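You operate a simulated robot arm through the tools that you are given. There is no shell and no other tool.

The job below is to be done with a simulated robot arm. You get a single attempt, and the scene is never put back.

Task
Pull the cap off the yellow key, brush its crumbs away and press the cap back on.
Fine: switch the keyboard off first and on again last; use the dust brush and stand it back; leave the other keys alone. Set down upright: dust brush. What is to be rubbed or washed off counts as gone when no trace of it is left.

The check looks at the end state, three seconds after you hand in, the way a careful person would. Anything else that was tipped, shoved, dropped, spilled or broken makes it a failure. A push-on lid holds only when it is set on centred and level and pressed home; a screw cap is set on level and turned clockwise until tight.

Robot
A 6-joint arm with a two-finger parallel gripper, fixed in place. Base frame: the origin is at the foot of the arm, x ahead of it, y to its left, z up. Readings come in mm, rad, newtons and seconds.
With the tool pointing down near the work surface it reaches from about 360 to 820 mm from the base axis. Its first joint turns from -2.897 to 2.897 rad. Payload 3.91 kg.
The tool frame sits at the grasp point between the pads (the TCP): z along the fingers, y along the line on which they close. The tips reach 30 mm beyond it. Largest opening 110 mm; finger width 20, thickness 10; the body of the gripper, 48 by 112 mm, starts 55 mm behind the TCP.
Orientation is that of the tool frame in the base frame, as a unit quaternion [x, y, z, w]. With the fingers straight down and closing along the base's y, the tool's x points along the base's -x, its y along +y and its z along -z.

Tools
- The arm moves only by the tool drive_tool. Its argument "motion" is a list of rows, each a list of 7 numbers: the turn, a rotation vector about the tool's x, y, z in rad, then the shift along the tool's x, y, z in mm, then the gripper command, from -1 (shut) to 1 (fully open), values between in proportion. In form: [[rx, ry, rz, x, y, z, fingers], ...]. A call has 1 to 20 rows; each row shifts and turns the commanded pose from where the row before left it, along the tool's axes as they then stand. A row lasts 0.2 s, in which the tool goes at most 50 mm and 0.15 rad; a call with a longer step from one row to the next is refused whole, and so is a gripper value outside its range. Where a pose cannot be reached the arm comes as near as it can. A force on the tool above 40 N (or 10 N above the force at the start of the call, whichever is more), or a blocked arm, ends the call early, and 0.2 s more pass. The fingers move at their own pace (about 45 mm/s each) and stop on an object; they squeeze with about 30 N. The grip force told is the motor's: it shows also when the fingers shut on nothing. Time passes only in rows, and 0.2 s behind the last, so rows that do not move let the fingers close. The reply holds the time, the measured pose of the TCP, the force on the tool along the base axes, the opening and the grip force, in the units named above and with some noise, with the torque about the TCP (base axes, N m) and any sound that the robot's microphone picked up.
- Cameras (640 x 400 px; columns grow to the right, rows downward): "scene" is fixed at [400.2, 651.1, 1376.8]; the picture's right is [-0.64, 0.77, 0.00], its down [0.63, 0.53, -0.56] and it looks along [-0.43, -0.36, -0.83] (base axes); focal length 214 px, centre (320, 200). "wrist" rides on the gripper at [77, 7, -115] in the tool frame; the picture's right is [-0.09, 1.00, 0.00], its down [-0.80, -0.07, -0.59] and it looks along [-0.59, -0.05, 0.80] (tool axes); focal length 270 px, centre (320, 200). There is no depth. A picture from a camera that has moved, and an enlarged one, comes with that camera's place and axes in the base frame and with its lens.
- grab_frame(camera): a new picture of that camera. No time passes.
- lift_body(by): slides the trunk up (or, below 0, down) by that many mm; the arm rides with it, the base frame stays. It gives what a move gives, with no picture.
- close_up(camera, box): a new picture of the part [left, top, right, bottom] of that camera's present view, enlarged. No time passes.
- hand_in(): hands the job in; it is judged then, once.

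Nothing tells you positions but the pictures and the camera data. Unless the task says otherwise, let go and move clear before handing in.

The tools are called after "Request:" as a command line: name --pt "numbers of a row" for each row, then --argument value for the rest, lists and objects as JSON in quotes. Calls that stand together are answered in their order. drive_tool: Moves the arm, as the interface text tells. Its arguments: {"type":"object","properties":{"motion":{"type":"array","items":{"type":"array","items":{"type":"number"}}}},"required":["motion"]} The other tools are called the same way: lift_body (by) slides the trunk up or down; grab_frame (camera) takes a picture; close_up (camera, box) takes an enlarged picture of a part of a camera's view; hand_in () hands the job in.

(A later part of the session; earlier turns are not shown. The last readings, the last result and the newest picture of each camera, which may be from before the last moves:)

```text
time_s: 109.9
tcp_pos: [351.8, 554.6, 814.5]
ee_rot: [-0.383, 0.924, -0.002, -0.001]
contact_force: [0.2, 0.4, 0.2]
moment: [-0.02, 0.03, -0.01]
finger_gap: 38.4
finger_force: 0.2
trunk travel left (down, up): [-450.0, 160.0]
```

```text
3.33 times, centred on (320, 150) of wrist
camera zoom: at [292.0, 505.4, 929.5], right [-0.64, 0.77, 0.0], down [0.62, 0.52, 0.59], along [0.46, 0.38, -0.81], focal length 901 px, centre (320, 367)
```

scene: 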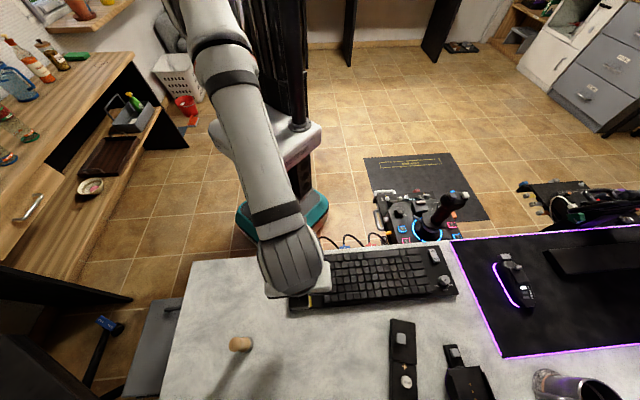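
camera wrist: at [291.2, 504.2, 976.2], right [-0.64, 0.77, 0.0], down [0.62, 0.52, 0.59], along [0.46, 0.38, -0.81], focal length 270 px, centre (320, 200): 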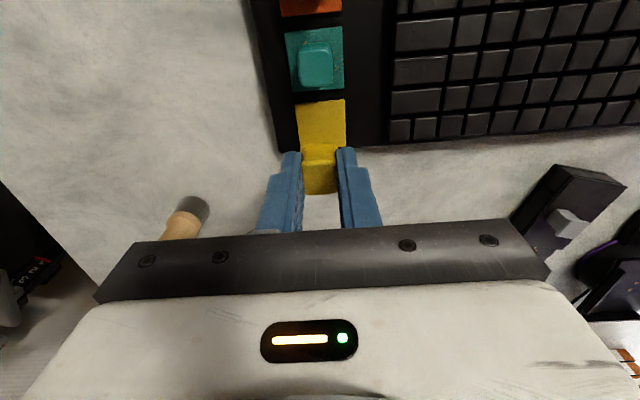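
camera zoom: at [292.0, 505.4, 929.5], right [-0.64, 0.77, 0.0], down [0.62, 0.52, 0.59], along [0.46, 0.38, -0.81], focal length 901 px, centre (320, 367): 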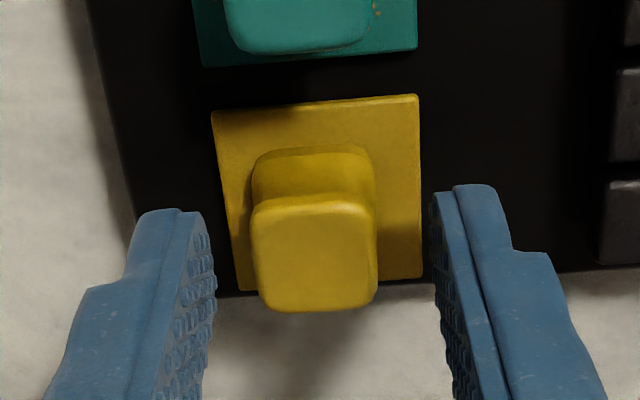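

Request:
drive_tool --pt "0 0 0 -0.5 1.2 5 -0.3" --pt "0 0 0 0 0 4 -0.3" --pt "0 0 0 0 0 0 -0.3"

Request:
close_up --camera "wrist" --box '[240, 90, 400, 210]'

```text
time_s: 110.7
tcp_pos: [349.5, 557.4, 806.9]
ee_rot: [-0.382, 0.924, -0.002, -0.001]
contact_force: [0.2, 0.3, -0.1]
moment: [0.03, -0.01, 0.0]
finger_gap: 38.5
finger_force: 0.1
trunk travel left (down, up): [-450.0, 160.0]
```

```text
3.33 times, centred on (320, 150) of wrist
camera zoom: at [291.1, 507.7, 920.5], right [-0.64, 0.77, 0.0], down [0.62, 0.52, 0.59], along [0.46, 0.38, -0.81], focal length 901 px, centre (320, 367)
```

zoom: 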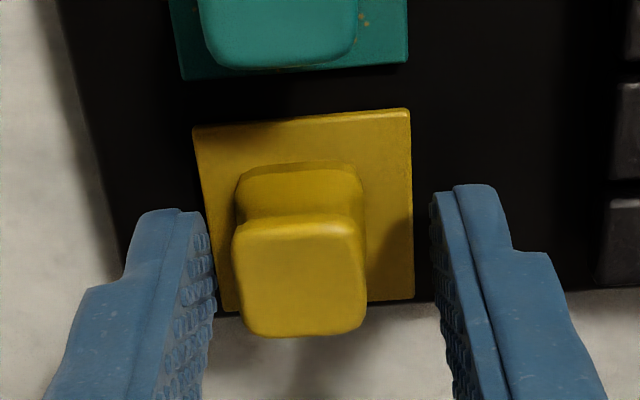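

Request:
drive_tool --pt "0 0 0 0.3 -1 0.7 -0.3" --pt "0 0 0 0 0 0 -0.3"

Request:
close_up --camera "wrist" --box '[240, 90, 400, 210]'

```text
time_s: 111.3
tcp_pos: [349.9, 554.4, 805.6]
ee_rot: [-0.383, 0.924, -0.002, -0.001]
contact_force: [0.2, 0.0, -0.8]
moment: [0.01, -0.02, 0.01]
finger_gap: 38.2
finger_force: 0.1
trunk travel left (down, up): [-450.0, 160.0]
```

```text
3.33 times, centred on (320, 150) of wrist
camera zoom: at [291.8, 506.8, 920.1], right [-0.64, 0.77, 0.0], down [0.62, 0.52, 0.59], along [0.46, 0.38, -0.81], focal length 901 px, centre (320, 367)
```

zoom: 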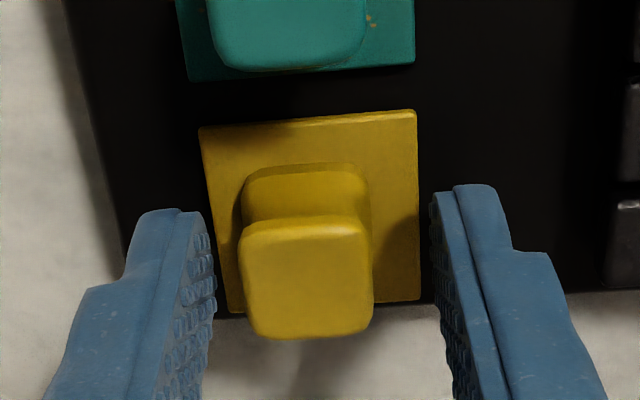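

Positioned. Closing slowly so the fingers centre the cap.

Request:
drive_tool --pt "0 0 0 0 0 0 -0.5" --pt "0 0 0 0 0 0 -0.6" --pt "0 0 0 0 0 0 -0.65" --pt "0 0 0 0 0 0 -0.7" --pt "0 0 0 0 0 0 -0.75" --pt "0 0 0 0 0 0 -0.75"

Request:
close_up --camera "wrist" --box '[240, 90, 400, 210]'

```text
time_s: 112.7
tcp_pos: [350.4, 556.6, 806.4]
ee_rot: [-0.382, 0.924, -0.001, 0.0]
contact_force: [0.9, 0.0, -0.3]
moment: [0.02, 0.03, -0.01]
finger_gap: 17.9
finger_force: 30.6
trunk travel left (down, up): [-450.0, 160.0]
```

```text
3.33 times, centred on (320, 150) of wrist
camera zoom: at [291.7, 506.8, 920.1], right [-0.64, 0.77, 0.0], down [0.62, 0.52, 0.59], along [0.46, 0.38, -0.81], focal length 901 px, centre (320, 367)
```

zoom: 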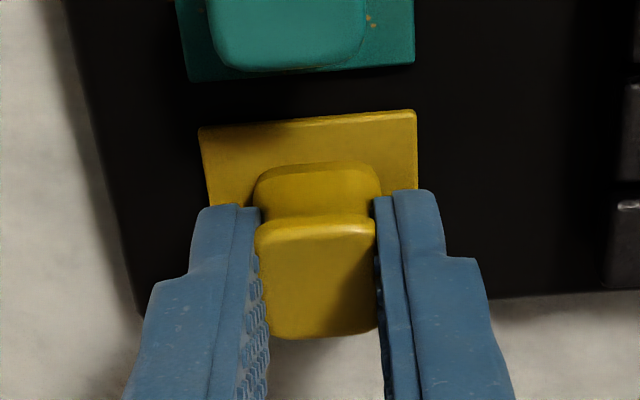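

Centred and gripped. Pressing down in small steps, listening for the snap.

Request:
drive_tool --pt "0 0 0 0 0 0.7 -1" --pt "0 0 0 0 0 0 -1"

Request:
drive_tool --pt "0 0 0 0 0 0.7 -1" --pt "0 0 0 0 0 0 -1"

Request:
close_up --camera "wrist" --box '[240, 90, 400, 210]'

```text
time_s: 113.3
tcp_pos: [349.9, 556.0, 805.4]
ee_rot: [-0.384, 0.923, -0.002, 0.0]
contact_force: [0.3, 0.2, 1.0]
moment: [0.0, -0.01, -0.01]
finger_gap: 18.2
finger_force: 30.1
trunk travel left (down, up): [-450.0, 160.0]
```

```text
time_s: 113.9
tcp_pos: [348.5, 553.5, 805.2]
ee_rot: [-0.383, 0.924, -0.003, 0.0]
contact_force: [0.2, -0.4, -0.2]
moment: [-0.01, -0.01, -0.01]
finger_gap: 17.9
finger_force: 29.9
trunk travel left (down, up): [-450.0, 160.0]
```

```text
3.33 times, centred on (320, 150) of wrist
camera zoom: at [290.8, 506.3, 919.2], right [-0.64, 0.77, 0.0], down [0.62, 0.52, 0.59], along [0.46, 0.38, -0.81], focal length 901 px, centre (320, 367)
```

zoom: 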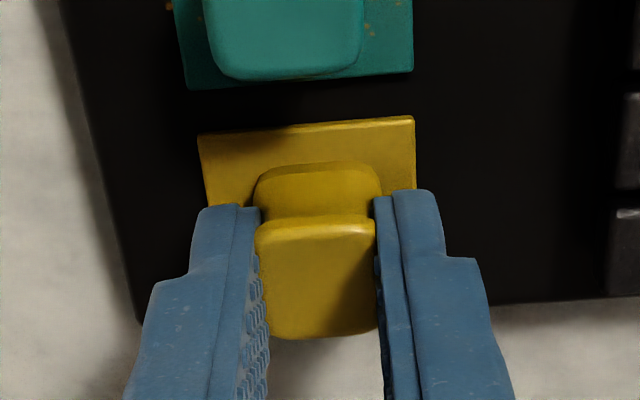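

It shifted about 1 mm back; correcting before further pressing.

Request:
drive_tool --pt "0 0 0 -1 -0.2 0 -1" --pt "0 0 0 0 0 0 -1"

Request:
close_up --camera "wrist" --box '[240, 90, 400, 210]'

```text
time_s: 114.5
tcp_pos: [350.5, 556.4, 804.5]
ee_rot: [-0.382, 0.924, -0.002, -0.001]
contact_force: [0.0, 0.1, 0.1]
moment: [-0.02, -0.01, -0.01]
finger_gap: 17.9
finger_force: 29.4
trunk travel left (down, up): [-450.0, 160.0]
```

```text
3.33 times, centred on (320, 150) of wrist
camera zoom: at [291.6, 507.2, 919.3], right [-0.64, 0.77, 0.0], down [0.62, 0.52, 0.59], along [0.46, 0.38, -0.81], focal length 901 px, centre (320, 367)
```

zoom: 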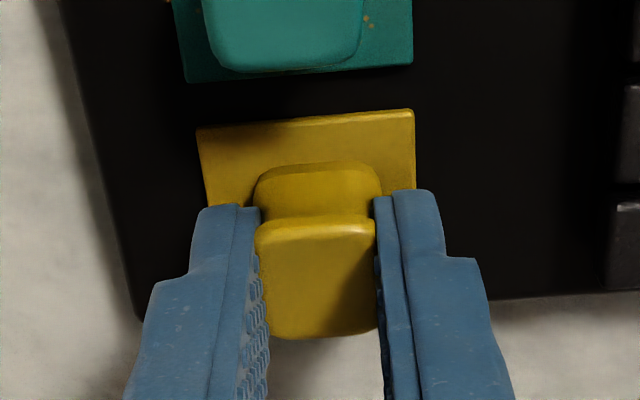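

Request:
drive_tool --pt "0 0 0 0 -0.2 1 -1" --pt "0 0 0 0 0 0 -1"

Request:
close_up --camera "wrist" --box '[240, 90, 400, 210]'

```text
time_s: 115.1
tcp_pos: [350.0, 555.9, 803.6]
ee_rot: [-0.384, 0.924, -0.002, 0.0]
contact_force: [-0.1, 0.0, 2.7]
moment: [-0.02, -0.05, 0.02]
finger_gap: 17.8
finger_force: 29.2
trunk travel left (down, up): [-450.0, 160.0]
```

```text
3.33 times, centred on (320, 150) of wrist
camera zoom: at [291.6, 506.9, 918.1], right [-0.64, 0.77, 0.0], down [0.62, 0.52, 0.59], along [0.46, 0.38, -0.81], focal length 901 px, centre (320, 367)
```

zoom: 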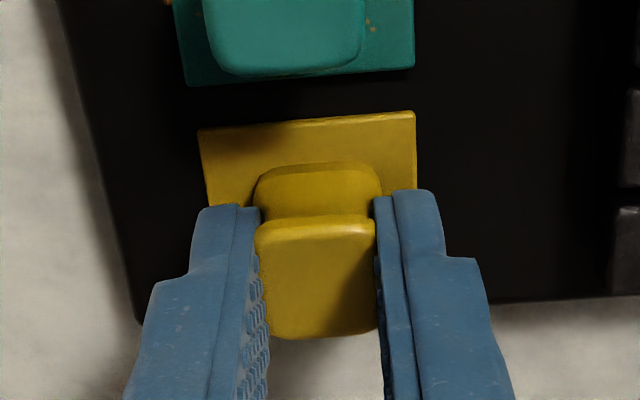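

Request:
drive_tool --pt "0 0 0 0 0 0.7 -1" --pt "0 0 0 0 0 0 -1"

Request:
close_up --camera "wrist" --box '[240, 90, 400, 210]'

```text
time_s: 115.7
tcp_pos: [350.5, 556.1, 803.0]
ee_rot: [-0.382, 0.924, -0.002, 0.0]
contact_force: [1.1, 0.5, 2.5]
moment: [-0.04, -0.02, -0.03]
finger_gap: 18.0
finger_force: 30.3
trunk travel left (down, up): [-450.0, 160.0]
heard: click
```

```text
3.33 times, centred on (320, 150) of wrist
camera zoom: at [291.5, 506.8, 917.2], right [-0.64, 0.77, 0.0], down [0.62, 0.52, 0.59], along [0.46, 0.38, -0.81], focal length 901 px, centre (320, 367)
```

zoom: 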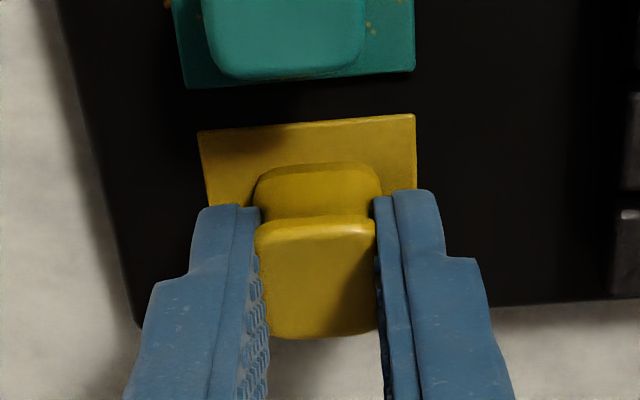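

Request:
drive_tool --pt "0 0 0 0 0 0.7 -1" --pt "0 0 0 0 0 0 -1"

Request:
close_up --camera "wrist" --box '[240, 90, 400, 210]'

```text
time_s: 116.3
tcp_pos: [350.3, 555.5, 803.4]
ee_rot: [-0.383, 0.924, -0.002, -0.001]
contact_force: [0.1, -1.1, 2.3]
moment: [-0.03, 0.0, -0.05]
finger_gap: 18.2
finger_force: 29.9
trunk travel left (down, up): [-450.0, 160.0]
```

```text
3.33 times, centred on (320, 150) of wrist
camera zoom: at [291.4, 507.0, 916.7], right [-0.64, 0.77, 0.0], down [0.62, 0.52, 0.59], along [0.46, 0.38, -0.81], focal length 901 px, centre (320, 367)
```

zoom: 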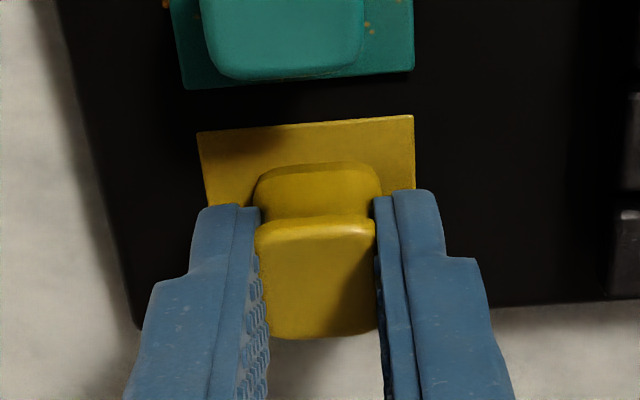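

Request:
drive_tool --pt "0 0 0 0 0 0.7 -1" --pt "0 0 0 0 0 0 -1"

Request:
drive_tool --pt "0 0 0 0 0 0.7 -1" --pt "0 0 0 0 0 0 -1"

Request:
close_up --camera "wrist" --box '[240, 90, 400, 210]'

```text
time_s: 116.9
tcp_pos: [349.8, 556.4, 802.1]
ee_rot: [-0.383, 0.924, -0.002, -0.001]
contact_force: [-0.7, 0.4, 4.2]
moment: [-0.03, 0.03, 0.04]
finger_gap: 18.2
finger_force: 29.9
trunk travel left (down, up): [-450.0, 160.0]
```

```text
time_s: 117.5
tcp_pos: [350.2, 555.5, 800.5]
ee_rot: [-0.382, 0.924, -0.001, 0.0]
contact_force: [-0.1, 1.4, 8.7]
moment: [-0.03, 0.02, 0.02]
finger_gap: 18.0
finger_force: 29.9
trunk travel left (down, up): [-450.0, 160.0]
```

```text
3.33 times, centred on (320, 150) of wrist
camera zoom: at [291.6, 506.9, 916.0], right [-0.64, 0.77, 0.0], down [0.62, 0.52, 0.59], along [0.46, 0.38, -0.8], focal length 901 px, centre (320, 367)
```

zoom: 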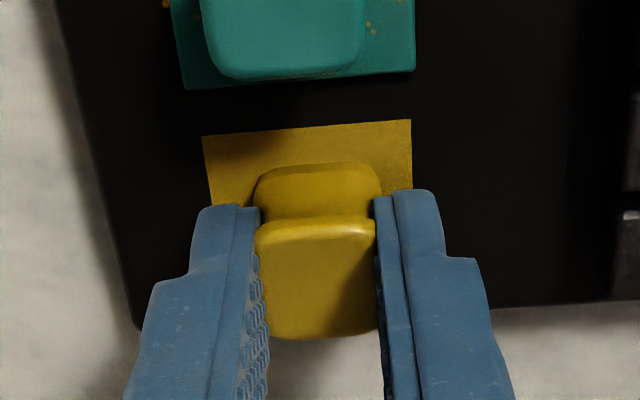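

Still centred; the key is nearly bottomed out. Pressing harder.

Request:
drive_tool --pt "0 0 0 0 0 0.8 -1" --pt "0 0 0 0 0 0 -1"

Request:
drive_tool --pt "0 0 0 0 0 0.8 -1" --pt "0 0 0 0 0 0 -1"

Request:
close_up --camera "wrist" --box '[240, 90, 400, 210]'

```text
time_s: 118.1
tcp_pos: [349.6, 555.0, 801.0]
ee_rot: [-0.383, 0.924, -0.001, 0.0]
contact_force: [-1.2, 1.0, 11.8]
moment: [-0.01, 0.02, -0.03]
finger_gap: 18.2
finger_force: 30.0
trunk travel left (down, up): [-450.0, 160.0]
```

```text
time_s: 118.7
tcp_pos: [351.2, 556.2, 801.7]
ee_rot: [-0.382, 0.924, -0.001, 0.001]
contact_force: [-1.5, 0.6, 18.2]
moment: [0.01, 0.01, -0.02]
finger_gap: 17.9
finger_force: 30.0
trunk travel left (down, up): [-450.0, 160.0]
```

```text
3.33 times, centred on (320, 150) of wrist
camera zoom: at [291.9, 506.4, 915.4], right [-0.64, 0.77, 0.0], down [0.61, 0.52, 0.59], along [0.46, 0.38, -0.8], focal length 901 px, centre (320, 367)
```

zoom: 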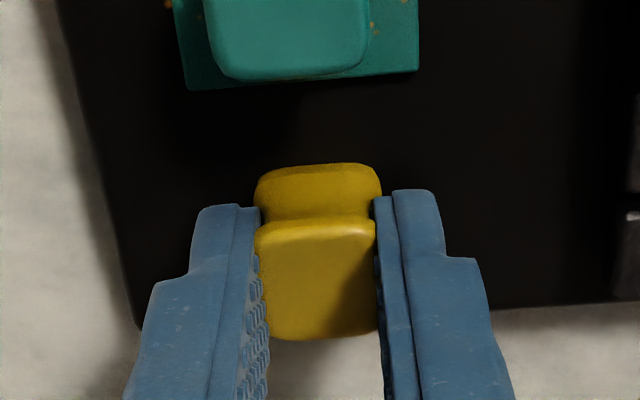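

Request:
drive_tool --pt "0 0 0 0 0 0.8 -1" --pt "0 0 0 0 0 0 -1"

Request:
drive_tool --pt "0 0 0 0 0 0.8 -1" --pt "0 0 0 0 0 0 -1"

Request:
close_up --camera "wrist" --box '[240, 90, 400, 210]'

```text
time_s: 119.3
tcp_pos: [351.2, 555.1, 800.8]
ee_rot: [-0.383, 0.924, -0.001, 0.0]
contact_force: [-1.2, 3.4, 23.1]
moment: [0.03, 0.0, 0.01]
finger_gap: 17.9
finger_force: 29.9
trunk travel left (down, up): [-450.0, 160.0]
```

```text
time_s: 119.9
tcp_pos: [351.2, 554.8, 799.8]
ee_rot: [-0.382, 0.924, 0.0, 0.001]
contact_force: [3.3, 1.9, 32.3]
moment: [-0.06, -0.11, -0.01]
finger_gap: 18.0
finger_force: 30.4
trunk travel left (down, up): [-450.0, 160.0]
```

```text
3.33 times, centred on (320, 150) of wrist
camera zoom: at [291.7, 505.7, 914.5], right [-0.64, 0.77, 0.0], down [0.61, 0.52, 0.6], along [0.46, 0.38, -0.8], focal length 901 px, centre (320, 367)
```

zoom: 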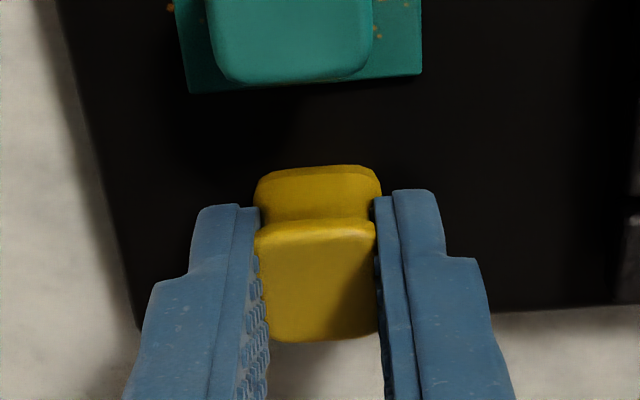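

No snap at 32 N; comparing pictures, it snapped earlier when it was within about half a millimetre of centre. I'll ease up off the key and fine-tune the position.

Request:
drive_tool --pt "0 0 0 0 0 -3 -1" --pt "0 0 0 0 0 -3 -1" --pt "0 0 0 0 0 0 -1"

Request:
close_up --camera "wrist" --box '[260, 105, 380, 180]'

```text
time_s: 120.7
tcp_pos: [350.2, 554.9, 801.7]
ee_rot: [-0.383, 0.924, -0.003, -0.003]
contact_force: [-0.2, -0.8, 1.5]
moment: [-0.05, 0.03, -0.03]
finger_gap: 18.0
finger_force: 29.9
trunk travel left (down, up): [-450.0, 160.0]
```

```text
5.33 times, centred on (320, 142) of wrist
camera zoom: at [292.4, 506.2, 917.0], right [-0.64, 0.77, 0.0], down [0.62, 0.52, 0.59], along [0.45, 0.38, -0.81], focal length 1442 px, centre (320, 507)
```

zoom: 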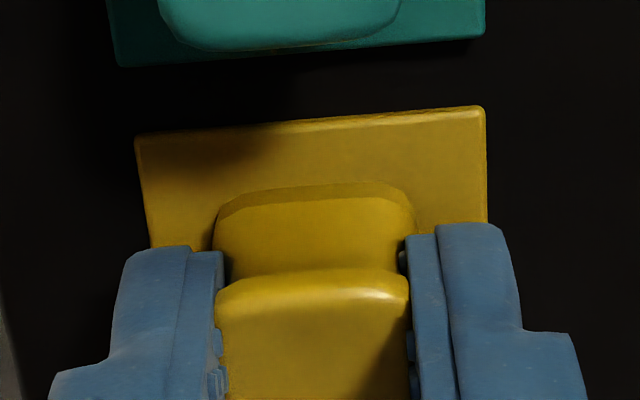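

Request:
drive_tool --pt "0 0 0 0 0 -1 -1" --pt "0 0 0 -0.9 0 0 -1" --pt "0 0 0 0 0 0 -1"

Request:
close_up --camera "wrist" --box '[260, 105, 380, 180]'

```text
time_s: 121.5
tcp_pos: [351.3, 555.8, 804.4]
ee_rot: [-0.382, 0.924, -0.002, -0.001]
contact_force: [0.8, 0.6, 0.1]
moment: [-0.03, 0.01, 0.02]
finger_gap: 17.9
finger_force: 29.8
trunk travel left (down, up): [-450.0, 160.0]
```

```text
5.33 times, centred on (320, 142) of wrist
camera zoom: at [292.5, 506.9, 918.4], right [-0.64, 0.77, 0.0], down [0.62, 0.52, 0.59], along [0.46, 0.38, -0.81], focal length 1442 px, centre (320, 507)
```

zoom: 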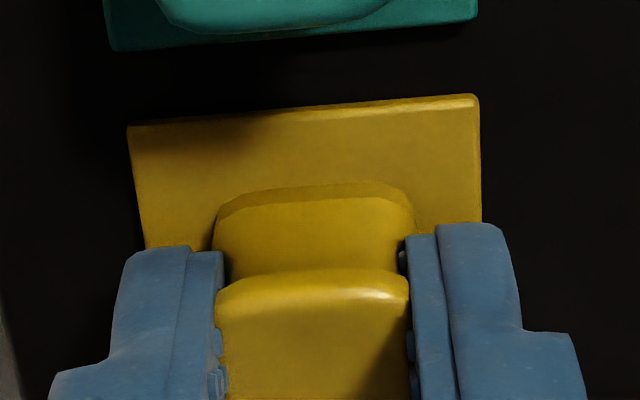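

Request:
drive_tool --pt "0 0 0 0 -0.6 0 -1" --pt "0 0 0 0 0 0 -1"

Request:
close_up --camera "wrist" --box '[260, 105, 380, 180]'

```text
time_s: 122.1
tcp_pos: [351.1, 556.0, 804.4]
ee_rot: [-0.382, 0.924, -0.003, 0.0]
contact_force: [0.0, -0.3, 0.0]
moment: [-0.02, 0.04, 0.0]
finger_gap: 18.0
finger_force: 29.9
trunk travel left (down, up): [-450.0, 160.0]
```

```text
5.33 times, centred on (320, 142) of wrist
camera zoom: at [293.3, 506.8, 918.5], right [-0.64, 0.77, 0.0], down [0.62, 0.52, 0.59], along [0.46, 0.38, -0.81], focal length 1442 px, centre (320, 507)
```

zoom: 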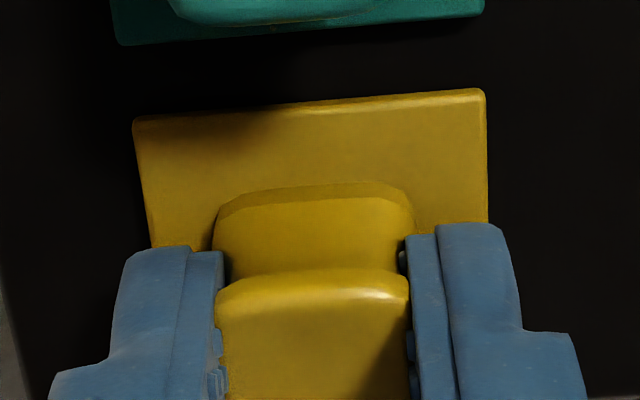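

Request:
drive_tool --pt "0 0 0 0.6 0.1 0 -1" --pt "0 0 0 0 0 0 -1"

Request:
close_up --camera "wrist" --box '[260, 105, 380, 180]'

```text
time_s: 122.7
tcp_pos: [351.8, 554.4, 804.1]
ee_rot: [-0.382, 0.924, -0.002, 0.0]
contact_force: [0.4, -0.9, 0.3]
moment: [0.0, -0.02, -0.01]
finger_gap: 18.1
finger_force: 30.0
trunk travel left (down, up): [-450.0, 160.0]
```

```text
5.33 times, centred on (320, 142) of wrist
camera zoom: at [293.6, 506.0, 918.9], right [-0.64, 0.77, 0.0], down [0.62, 0.52, 0.59], along [0.46, 0.38, -0.81], focal length 1442 px, centre (320, 507)
```

zoom: 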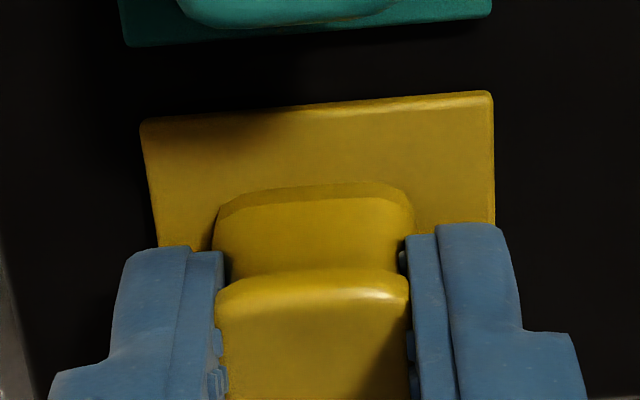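

Request:
drive_tool --pt "0 0 0 0 0.8 0 -1" --pt "0 0 0 0 0 0 -1"

Request:
close_up --camera "wrist" --box '[260, 105, 380, 180]'

```text
time_s: 123.3
tcp_pos: [351.5, 555.1, 805.0]
ee_rot: [-0.383, 0.924, -0.001, 0.0]
contact_force: [-0.5, -0.1, -0.1]
moment: [0.0, -0.02, -0.01]
finger_gap: 18.2
finger_force: 29.5
trunk travel left (down, up): [-450.0, 160.0]
```

```text
5.33 times, centred on (320, 142) of wrist
camera zoom: at [292.5, 506.5, 918.9], right [-0.64, 0.77, 0.0], down [0.62, 0.52, 0.59], along [0.46, 0.38, -0.81], focal length 1442 px, centre (320, 507)
```

zoom: 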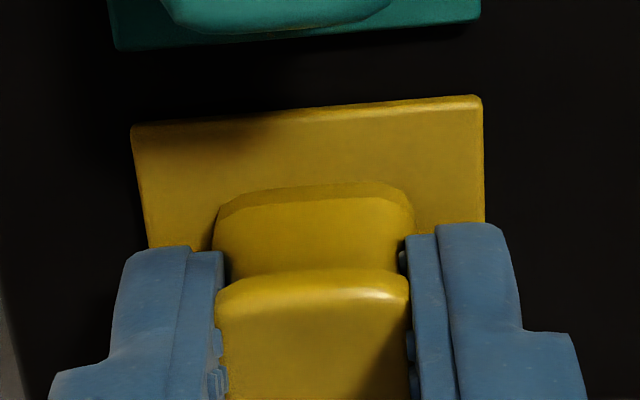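

Centred within about 0.3 mm. Pressing down now.

Request:
drive_tool --pt "0 0 0 0 0 1 -1" --pt "0 0 0 0 0 0.7 -1" --pt "0 0 0 0 0 0 -1"

Request:
close_up --camera "wrist" --box '[260, 105, 380, 180]'

```text
time_s: 124.1
tcp_pos: [351.4, 555.8, 803.1]
ee_rot: [-0.383, 0.924, -0.002, 0.0]
contact_force: [0.4, -0.5, 0.8]
moment: [-0.03, 0.03, -0.02]
finger_gap: 18.0
finger_force: 30.0
trunk travel left (down, up): [-450.0, 160.0]
```

```text
5.33 times, centred on (320, 142) of wrist
camera zoom: at [292.3, 506.7, 916.9], right [-0.64, 0.77, 0.0], down [0.62, 0.52, 0.59], along [0.46, 0.38, -0.81], focal length 1442 px, centre (320, 507)
```

zoom: 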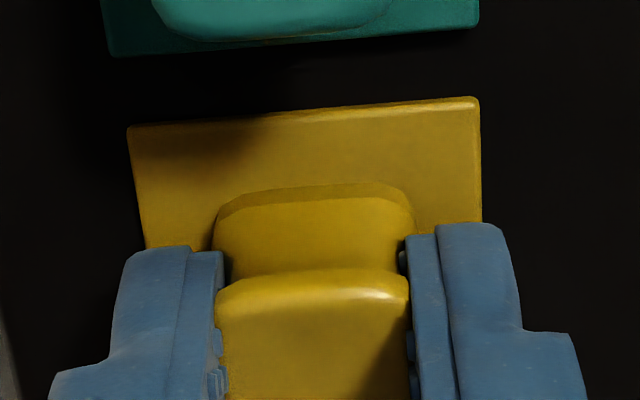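

Request:
drive_tool --pt "0 0 0 0 -0.5 0.3 -1" --pt "0 0 0 0 0 0 -1"

Request:
close_up --camera "wrist" --box '[260, 105, 380, 180]'

```text
time_s: 124.7
tcp_pos: [351.3, 556.4, 802.6]
ee_rot: [-0.382, 0.924, -0.002, -0.001]
contact_force: [-1.3, 0.1, 2.2]
moment: [0.04, 0.05, -0.02]
finger_gap: 18.0
finger_force: 30.1
trunk travel left (down, up): [-450.0, 160.0]
heard: click
```

```text
5.33 times, centred on (320, 142) of wrist
camera zoom: at [292.9, 505.9, 916.8], right [-0.64, 0.77, 0.0], down [0.62, 0.52, 0.59], along [0.46, 0.38, -0.81], focal length 1442 px, centre (320, 507)
```

zoom: 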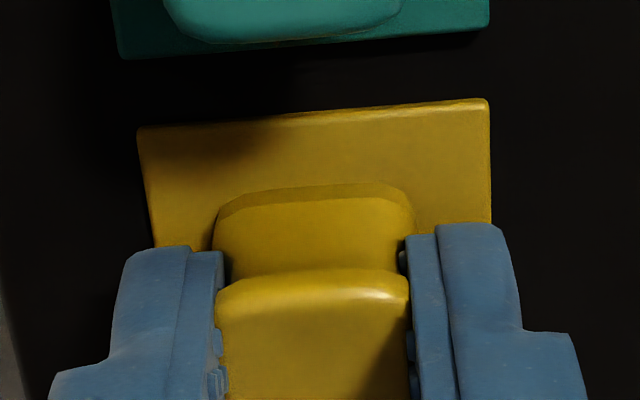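

Request:
drive_tool --pt "0 0 0 0 0.4 0.5 -1" --pt "0 0 0 0 0 0.3 -1"

Request:
close_up --camera "wrist" --box '[260, 105, 380, 180]'

```text
time_s: 125.3
tcp_pos: [351.1, 555.9, 801.6]
ee_rot: [-0.383, 0.924, -0.002, -0.001]
contact_force: [1.2, -0.4, 2.7]
moment: [-0.02, -0.03, 0.03]
finger_gap: 18.2
finger_force: 30.2
trunk travel left (down, up): [-450.0, 160.0]
```

```text
5.33 times, centred on (320, 142) of wrist
camera zoom: at [292.4, 507.0, 916.0], right [-0.64, 0.77, 0.0], down [0.62, 0.52, 0.59], along [0.46, 0.38, -0.81], focal length 1442 px, centre (320, 507)
```

zoom: 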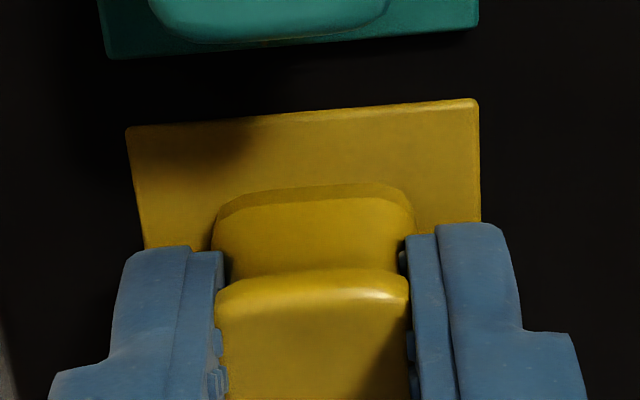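

Request:
drive_tool --pt "0 0 0 0 -0.3 0.6 -1" --pt "0 0 0 0 0 0.5 -1"

Request:
close_up --camera "wrist" --box '[260, 105, 380, 180]'

```text
time_s: 125.9
tcp_pos: [351.7, 555.9, 801.2]
ee_rot: [-0.384, 0.923, -0.001, 0.0]
contact_force: [-0.7, -0.3, 3.3]
moment: [0.02, 0.03, 0.02]
finger_gap: 18.1
finger_force: 30.2
trunk travel left (down, up): [-450.0, 160.0]
```

```text
5.33 times, centred on (320, 142) of wrist
camera zoom: at [292.7, 507.1, 915.1], right [-0.64, 0.77, 0.0], down [0.62, 0.52, 0.59], along [0.46, 0.38, -0.81], focal length 1442 px, centre (320, 507)
```

zoom: 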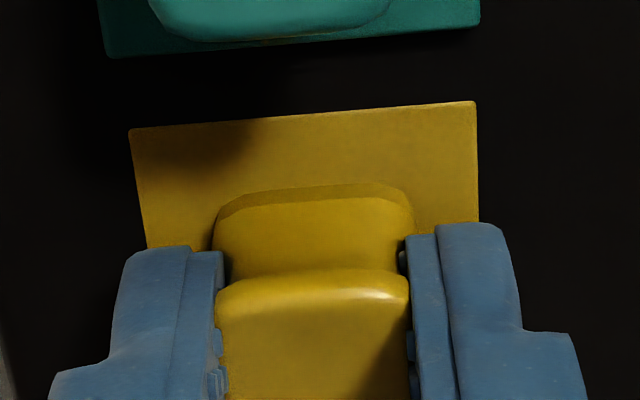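

Request:
drive_tool --pt "0 0 0 0 -0.5 0.4 -1" --pt "0 0 0 0 0 0.4 -1"

Request:
close_up --camera "wrist" --box '[260, 105, 380, 180]'

```text
time_s: 126.5
tcp_pos: [351.7, 555.5, 800.5]
ee_rot: [-0.383, 0.924, 0.0, 0.0]
contact_force: [1.7, 2.4, 9.0]
moment: [0.1, -0.05, 0.01]
finger_gap: 17.8
finger_force: 30.2
trunk travel left (down, up): [-450.0, 160.0]
```

```text
5.33 times, centred on (320, 142) of wrist
camera zoom: at [292.5, 506.5, 914.6], right [-0.64, 0.77, 0.0], down [0.61, 0.52, 0.59], along [0.46, 0.38, -0.8], focal length 1442 px, centre (320, 507)
```

zoom: 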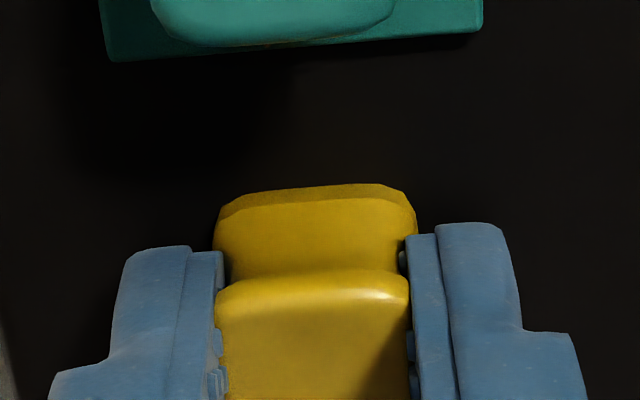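

Pressed to 9 N without a snap. The tolerance seems to be about half a millimetre, so I'll ease back to light pressure and search with small sideways nudges.

Request:
drive_tool --pt "0 0 0 0 0 -1.5 -1" --pt "0 0 0 0 0 0 -1"

Request:
close_up --camera "wrist" --box '[260, 105, 380, 180]'

```text
time_s: 127.1
tcp_pos: [352.2, 554.9, 801.0]
ee_rot: [-0.383, 0.924, -0.002, -0.001]
contact_force: [0.2, 1.6, 2.7]
moment: [0.09, 0.02, 0.0]
finger_gap: 17.8
finger_force: 30.1
trunk travel left (down, up): [-450.0, 160.0]
```

```text
5.33 times, centred on (320, 142) of wrist
camera zoom: at [292.5, 506.3, 915.2], right [-0.64, 0.77, 0.0], down [0.62, 0.52, 0.59], along [0.46, 0.38, -0.81], focal length 1442 px, centre (320, 507)
```

zoom: 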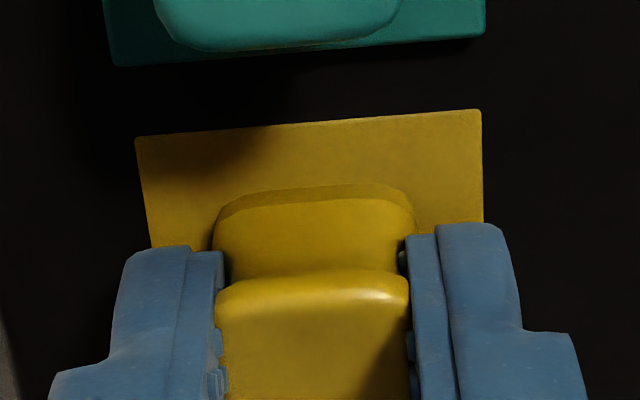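

Request:
drive_tool --pt "0 0 0 -0.9 0 0 -1" --pt "0 0 0 0 0 0 -1"

Request:
close_up --camera "wrist" --box '[260, 105, 380, 180]'

```text
time_s: 127.7
tcp_pos: [352.0, 554.9, 800.6]
ee_rot: [-0.384, 0.923, -0.002, -0.001]
contact_force: [-1.6, 0.4, 3.3]
moment: [-0.05, 0.06, -0.01]
finger_gap: 17.9
finger_force: 29.9
trunk travel left (down, up): [-450.0, 160.0]
```

```text
5.33 times, centred on (320, 142) of wrist
camera zoom: at [293.3, 506.5, 915.1], right [-0.64, 0.77, 0.0], down [0.62, 0.52, 0.59], along [0.46, 0.38, -0.81], focal length 1442 px, centre (320, 507)
```

zoom: 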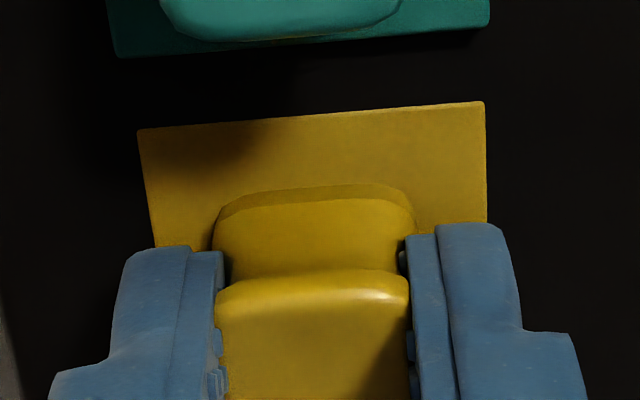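

Request:
drive_tool --pt "0 0 0 0 0.1 1 -1" --pt "0 0 0 0 0 0 -1"

Request:
close_up --camera "wrist" --box '[260, 105, 380, 180]'

```text
time_s: 128.3
tcp_pos: [352.0, 556.8, 800.8]
ee_rot: [-0.383, 0.924, -0.001, 0.0]
contact_force: [-0.2, -2.5, 6.2]
moment: [-0.09, 0.02, 0.01]
finger_gap: 17.9
finger_force: 30.3
trunk travel left (down, up): [-450.0, 160.0]
```

```text
5.33 times, centred on (320, 142) of wrist
camera zoom: at [293.5, 507.1, 914.8], right [-0.64, 0.77, 0.0], down [0.62, 0.52, 0.59], along [0.46, 0.38, -0.8], focal length 1442 px, centre (320, 507)
```

zoom: 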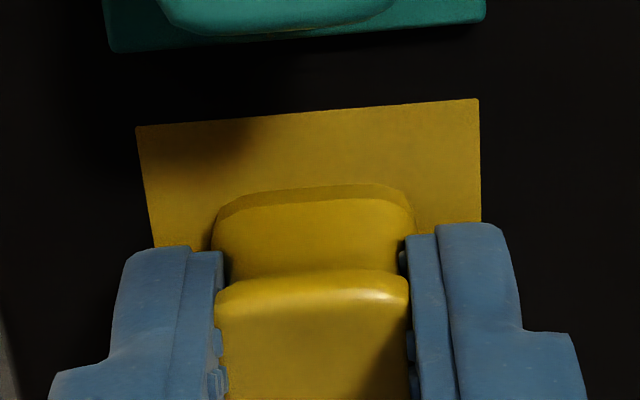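

Very well centred now (within about 0.2 mm). Pressing firmly.

Request:
drive_tool --pt "0 0 0 0 0 1.2 -1" --pt "0 0 0 0 0 0.8 -1"

Request:
close_up --camera "wrist" --box '[260, 105, 380, 180]'

```text
time_s: 128.9
tcp_pos: [351.5, 556.0, 800.4]
ee_rot: [-0.384, 0.923, -0.001, 0.001]
contact_force: [-2.8, -1.8, 17.9]
moment: [-0.02, 0.11, 0.05]
finger_gap: 18.3
finger_force: 30.2
trunk travel left (down, up): [-450.0, 160.0]
```

```text
5.33 times, centred on (320, 142) of wrist
camera zoom: at [293.5, 507.0, 914.1], right [-0.64, 0.77, 0.0], down [0.61, 0.52, 0.6], along [0.46, 0.38, -0.8], focal length 1442 px, centre (320, 507)
```

zoom: 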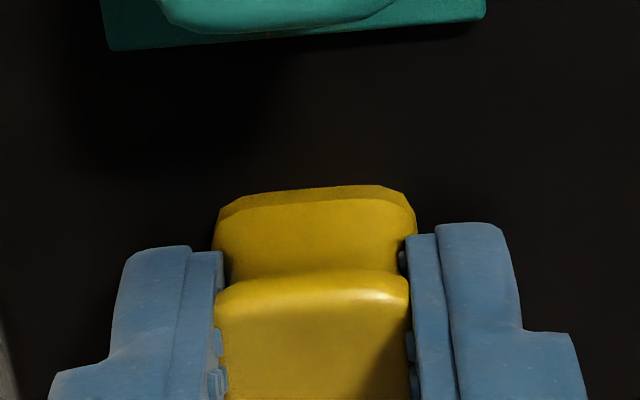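

Still no snap. I'll lift clear and try the same kind of approach that worked before: centre in the air, then one continuous downward press.

Request:
drive_tool --pt "0 0 0 0 0 -3 -1" --pt "0 0 0 0 0 -3 -1" --pt "0 0 0 0.5 0.2 -2 -1" --pt "0 0 0 0 0 0 -1"

Request:
close_up --camera "wrist" --box '[260, 100, 380, 175]'

```text
time_s: 129.9
tcp_pos: [352.4, 556.7, 806.1]
ee_rot: [-0.383, 0.924, -0.002, -0.001]
contact_force: [-0.4, 1.0, 0.2]
moment: [0.0, 0.0, 0.05]
finger_gap: 18.1
finger_force: 30.0
trunk travel left (down, up): [-450.0, 160.0]
```

```text
5.33 times, centred on (320, 138) of wrist
camera zoom: at [293.0, 507.4, 920.6], right [-0.64, 0.77, 0.0], down [0.62, 0.52, 0.59], along [0.46, 0.38, -0.81], focal length 1442 px, centre (320, 533)
```

zoom: 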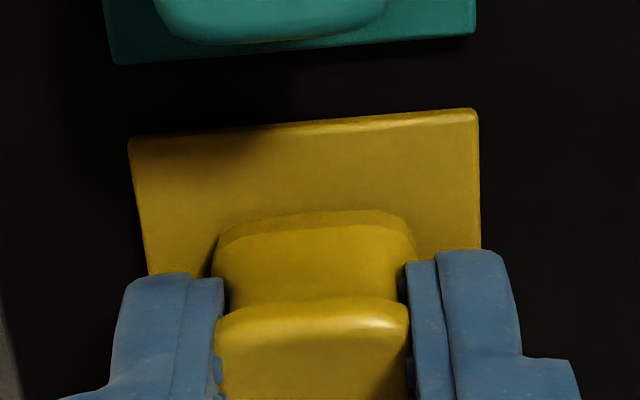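

I suspect the cap has tilted slightly in my grip. I'll re-centre, set it lightly on the plate, release it so it settles level, and re-grip.

Request:
drive_tool --pt "0 0 0 1 -0.4 1 -1" --pt "0 0 0 0 0 0.5 -1" --pt "0 0 0 0 0 0 -1"

Request:
close_up --camera "wrist" --box '[260, 100, 380, 175]'

```text
time_s: 130.7
tcp_pos: [352.1, 554.7, 805.5]
ee_rot: [-0.383, 0.924, -0.002, 0.0]
contact_force: [-0.3, -0.1, 0.6]
moment: [0.0, 0.01, -0.01]
finger_gap: 17.9
finger_force: 30.4
trunk travel left (down, up): [-450.0, 160.0]
```

```text
5.33 times, centred on (320, 138) of wrist
camera zoom: at [292.4, 506.7, 919.0], right [-0.64, 0.77, 0.0], down [0.62, 0.52, 0.59], along [0.46, 0.38, -0.81], focal length 1442 px, centre (320, 533)
```

zoom: 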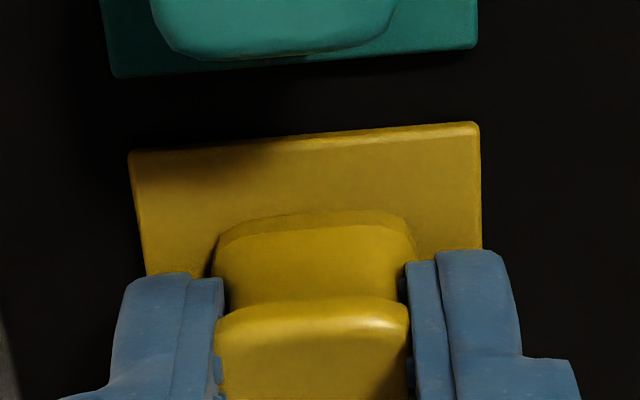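

Request:
drive_tool --pt "0 0 0 0 -0.3 1 -1" --pt "0 0 0 0 0 0 -1"

Request:
close_up --camera "wrist" --box '[260, 100, 380, 175]'

```text
time_s: 131.3
tcp_pos: [351.1, 555.5, 804.3]
ee_rot: [-0.383, 0.924, -0.002, 0.0]
contact_force: [-0.7, 0.9, 0.8]
moment: [0.0, -0.03, -0.01]
finger_gap: 17.9
finger_force: 29.7
trunk travel left (down, up): [-450.0, 160.0]
```

```text
5.33 times, centred on (320, 138) of wrist
camera zoom: at [292.8, 506.5, 918.0], right [-0.64, 0.77, 0.0], down [0.62, 0.52, 0.59], along [0.46, 0.38, -0.81], focal length 1442 px, centre (320, 533)
```

zoom: 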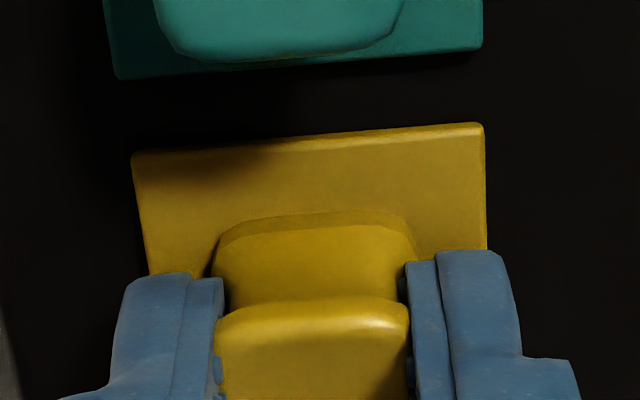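

Request:
drive_tool --pt "0 0 0 0.2 0 0.6 -1" --pt "0 0 0 0 0 0 -0.68" --pt "0 0 0 0 0 0 -0.6" --pt "0 0 0 0 0 0 -0.5" --pt "0 0 0 0 0 0 -0.4" --pt "0 0 0 0 0 0 -0.4"

Request:
close_up --camera "wrist" --box '[260, 100, 380, 175]'

Request:
close_up --camera "wrist" --box '[240, 90, 400, 210]'

```text
time_s: 132.7
tcp_pos: [351.8, 554.7, 803.9]
ee_rot: [-0.384, 0.924, -0.002, 0.001]
contact_force: [0.5, 0.5, 0.5]
moment: [0.02, 0.0, -0.01]
finger_gap: 33.0
finger_force: 0.1
trunk travel left (down, up): [-450.0, 160.0]
```

```text
5.33 times, centred on (320, 138) of wrist
camera zoom: at [293.5, 505.3, 917.5], right [-0.64, 0.77, 0.0], down [0.62, 0.52, 0.59], along [0.46, 0.38, -0.81], focal length 1442 px, centre (320, 533)
```

zoom: 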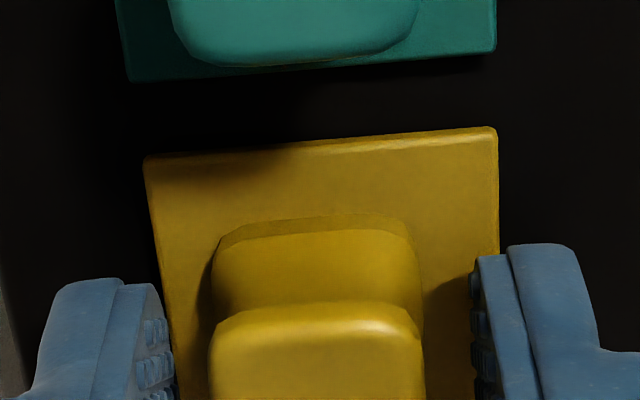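

```text
3.33 times, centred on (320, 150) of wrist
camera zoom: at [293.5, 505.3, 917.5], right [-0.64, 0.77, 0.0], down [0.62, 0.52, 0.59], along [0.46, 0.38, -0.81], focal length 901 px, centre (320, 367)
```

zoom: 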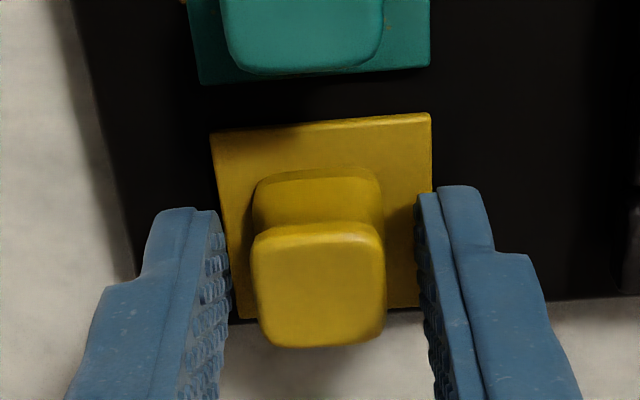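

The opening nudged it sideways by about 1.4 mm. I'll re-centre the gripper over the plate and close, so the fingers push the cap back to the middle while it stays level.

Request:
drive_tool --pt "0 0 0 0.3 1.6 0 -0.4" --pt "0 0 0 0 0 0 -0.4"

Request:
close_up --camera "wrist" --box '[240, 90, 400, 210]'

```text
time_s: 133.3
tcp_pos: [350.9, 553.6, 802.1]
ee_rot: [-0.383, 0.924, -0.002, 0.0]
contact_force: [0.2, -0.6, -0.4]
moment: [-0.04, 0.0, -0.02]
finger_gap: 32.8
finger_force: 0.0
trunk travel left (down, up): [-450.0, 160.0]
```

```text
3.33 times, centred on (320, 150) of wrist
camera zoom: at [292.0, 506.2, 916.8], right [-0.64, 0.77, 0.0], down [0.62, 0.52, 0.59], along [0.46, 0.38, -0.81], focal length 901 px, centre (320, 367)
```

zoom: 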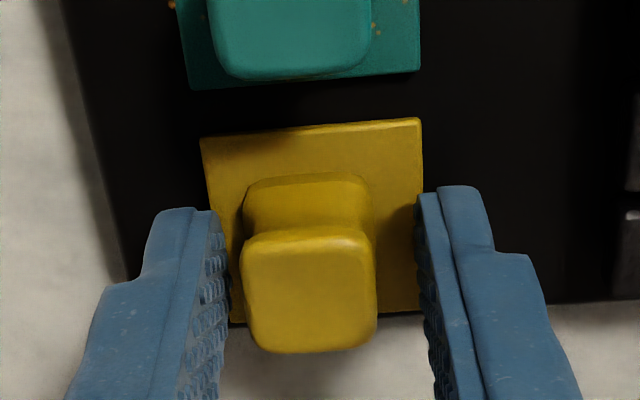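

Request:
drive_tool --pt "0 0 0 0 0 -1.2 -0.4" --pt "0 0 0 0 0 0 -0.5" --pt "0 0 0 0 0 0 -0.6" --pt "0 0 0 0 0 0 -0.66" --pt "0 0 0 0 0 0 -0.75" --pt "0 0 0 0 0 0 -0.75"

Request:
close_up --camera "wrist" --box '[260, 100, 380, 175]'

```text
time_s: 134.7
tcp_pos: [349.9, 554.3, 804.5]
ee_rot: [-0.383, 0.924, -0.002, 0.0]
contact_force: [0.1, -0.1, -0.3]
moment: [0.03, -0.05, 0.02]
finger_gap: 18.1
finger_force: 29.8
trunk travel left (down, up): [-450.0, 160.0]
```

```text
5.33 times, centred on (320, 138) of wrist
camera zoom: at [291.5, 505.5, 918.0], right [-0.64, 0.77, 0.0], down [0.62, 0.52, 0.59], along [0.46, 0.38, -0.81], focal length 1442 px, centre (320, 533)
```

zoom: 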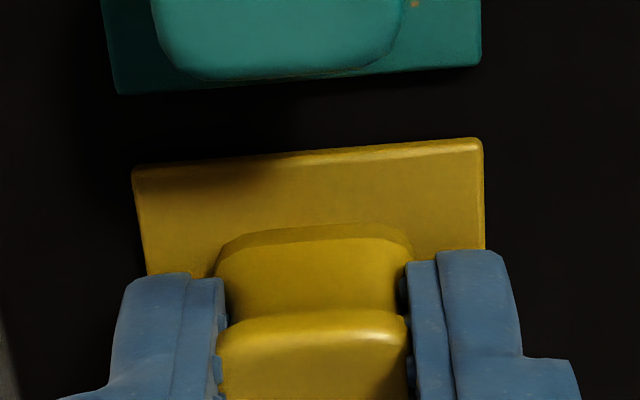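

Level, centred (within about 0.4 mm) and gripped. Now one continuous downward press.

Request:
drive_tool --pt "0 0 0 0.4 0 1 -1" --pt "0 0 0 0 0 1 -1" --pt "0 0 0 0 0 0.5 -1" --pt "0 0 0 0 0 0 -1"

Request:
close_up --camera "wrist" --box '[260, 100, 380, 175]'

```text
time_s: 135.7
tcp_pos: [349.7, 555.7, 800.9]
ee_rot: [-0.383, 0.924, -0.002, 0.001]
contact_force: [0.0, 0.2, 1.2]
moment: [-0.02, 0.0, -0.02]
finger_gap: 17.7
finger_force: 30.3
trunk travel left (down, up): [-450.0, 160.0]
heard: click
```

```text
5.33 times, centred on (320, 138) of wrist
camera zoom: at [290.8, 506.5, 916.0], right [-0.64, 0.77, 0.0], down [0.62, 0.52, 0.59], along [0.46, 0.38, -0.81], focal length 1442 px, centre (320, 533)
```

zoom: 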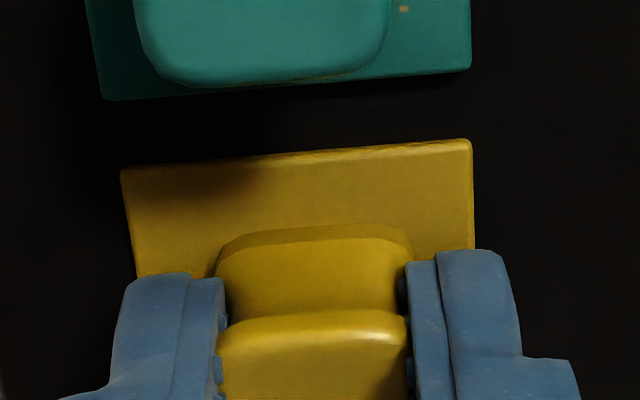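

Request:
drive_tool --pt "0 0 0 0 -0.8 0.3 -1" --pt "0 0 0 0 0 0.3 -1"

Request:
close_up --camera "wrist" --box '[260, 100, 380, 175]'

```text
time_s: 136.3
tcp_pos: [348.7, 555.1, 800.5]
ee_rot: [-0.383, 0.924, -0.001, -0.001]
contact_force: [-0.8, 1.3, 2.1]
moment: [0.04, 0.02, 0.01]
finger_gap: 18.0
finger_force: 30.0
trunk travel left (down, up): [-450.0, 160.0]
```

```text
5.33 times, centred on (320, 138) of wrist
camera zoom: at [291.4, 505.6, 914.9], right [-0.64, 0.77, 0.0], down [0.62, 0.52, 0.59], along [0.46, 0.38, -0.81], focal length 1442 px, centre (320, 533)
```

zoom: 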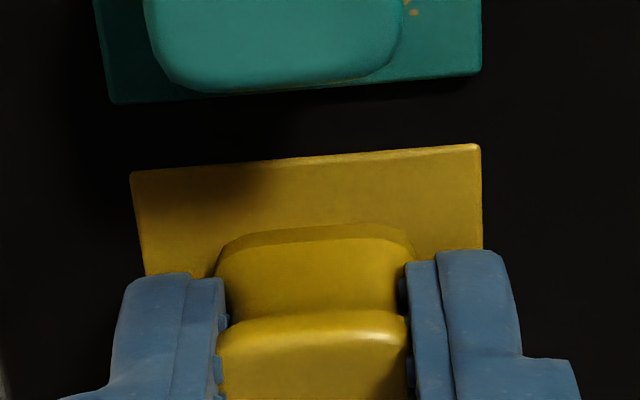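

Centred now while in contact. Pressing further.

Request:
drive_tool --pt "0 0 0 0 0 0.7 -1" --pt "0 0 0 0 0 0.3 -1"

Request:
close_up --camera "wrist" --box '[260, 100, 380, 175]'

```text
time_s: 136.9
tcp_pos: [349.1, 553.9, 800.1]
ee_rot: [-0.383, 0.924, -0.001, 0.0]
contact_force: [0.4, -0.4, 2.6]
moment: [0.02, -0.02, 0.01]
finger_gap: 17.8
finger_force: 30.4
trunk travel left (down, up): [-450.0, 160.0]
```

```text
5.33 times, centred on (320, 138) of wrist
camera zoom: at [291.2, 505.2, 914.7], right [-0.64, 0.77, 0.0], down [0.62, 0.52, 0.59], along [0.46, 0.38, -0.81], focal length 1442 px, centre (320, 533)
```

zoom: 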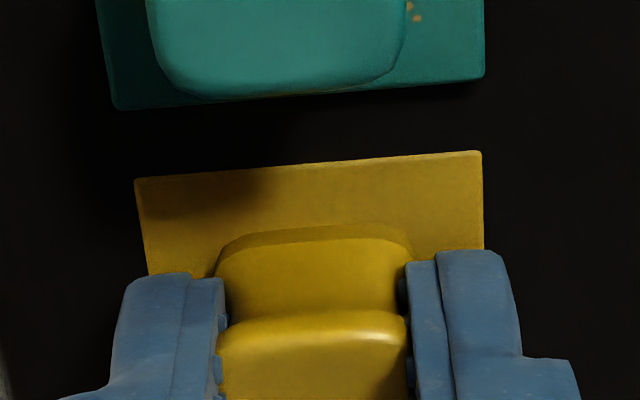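

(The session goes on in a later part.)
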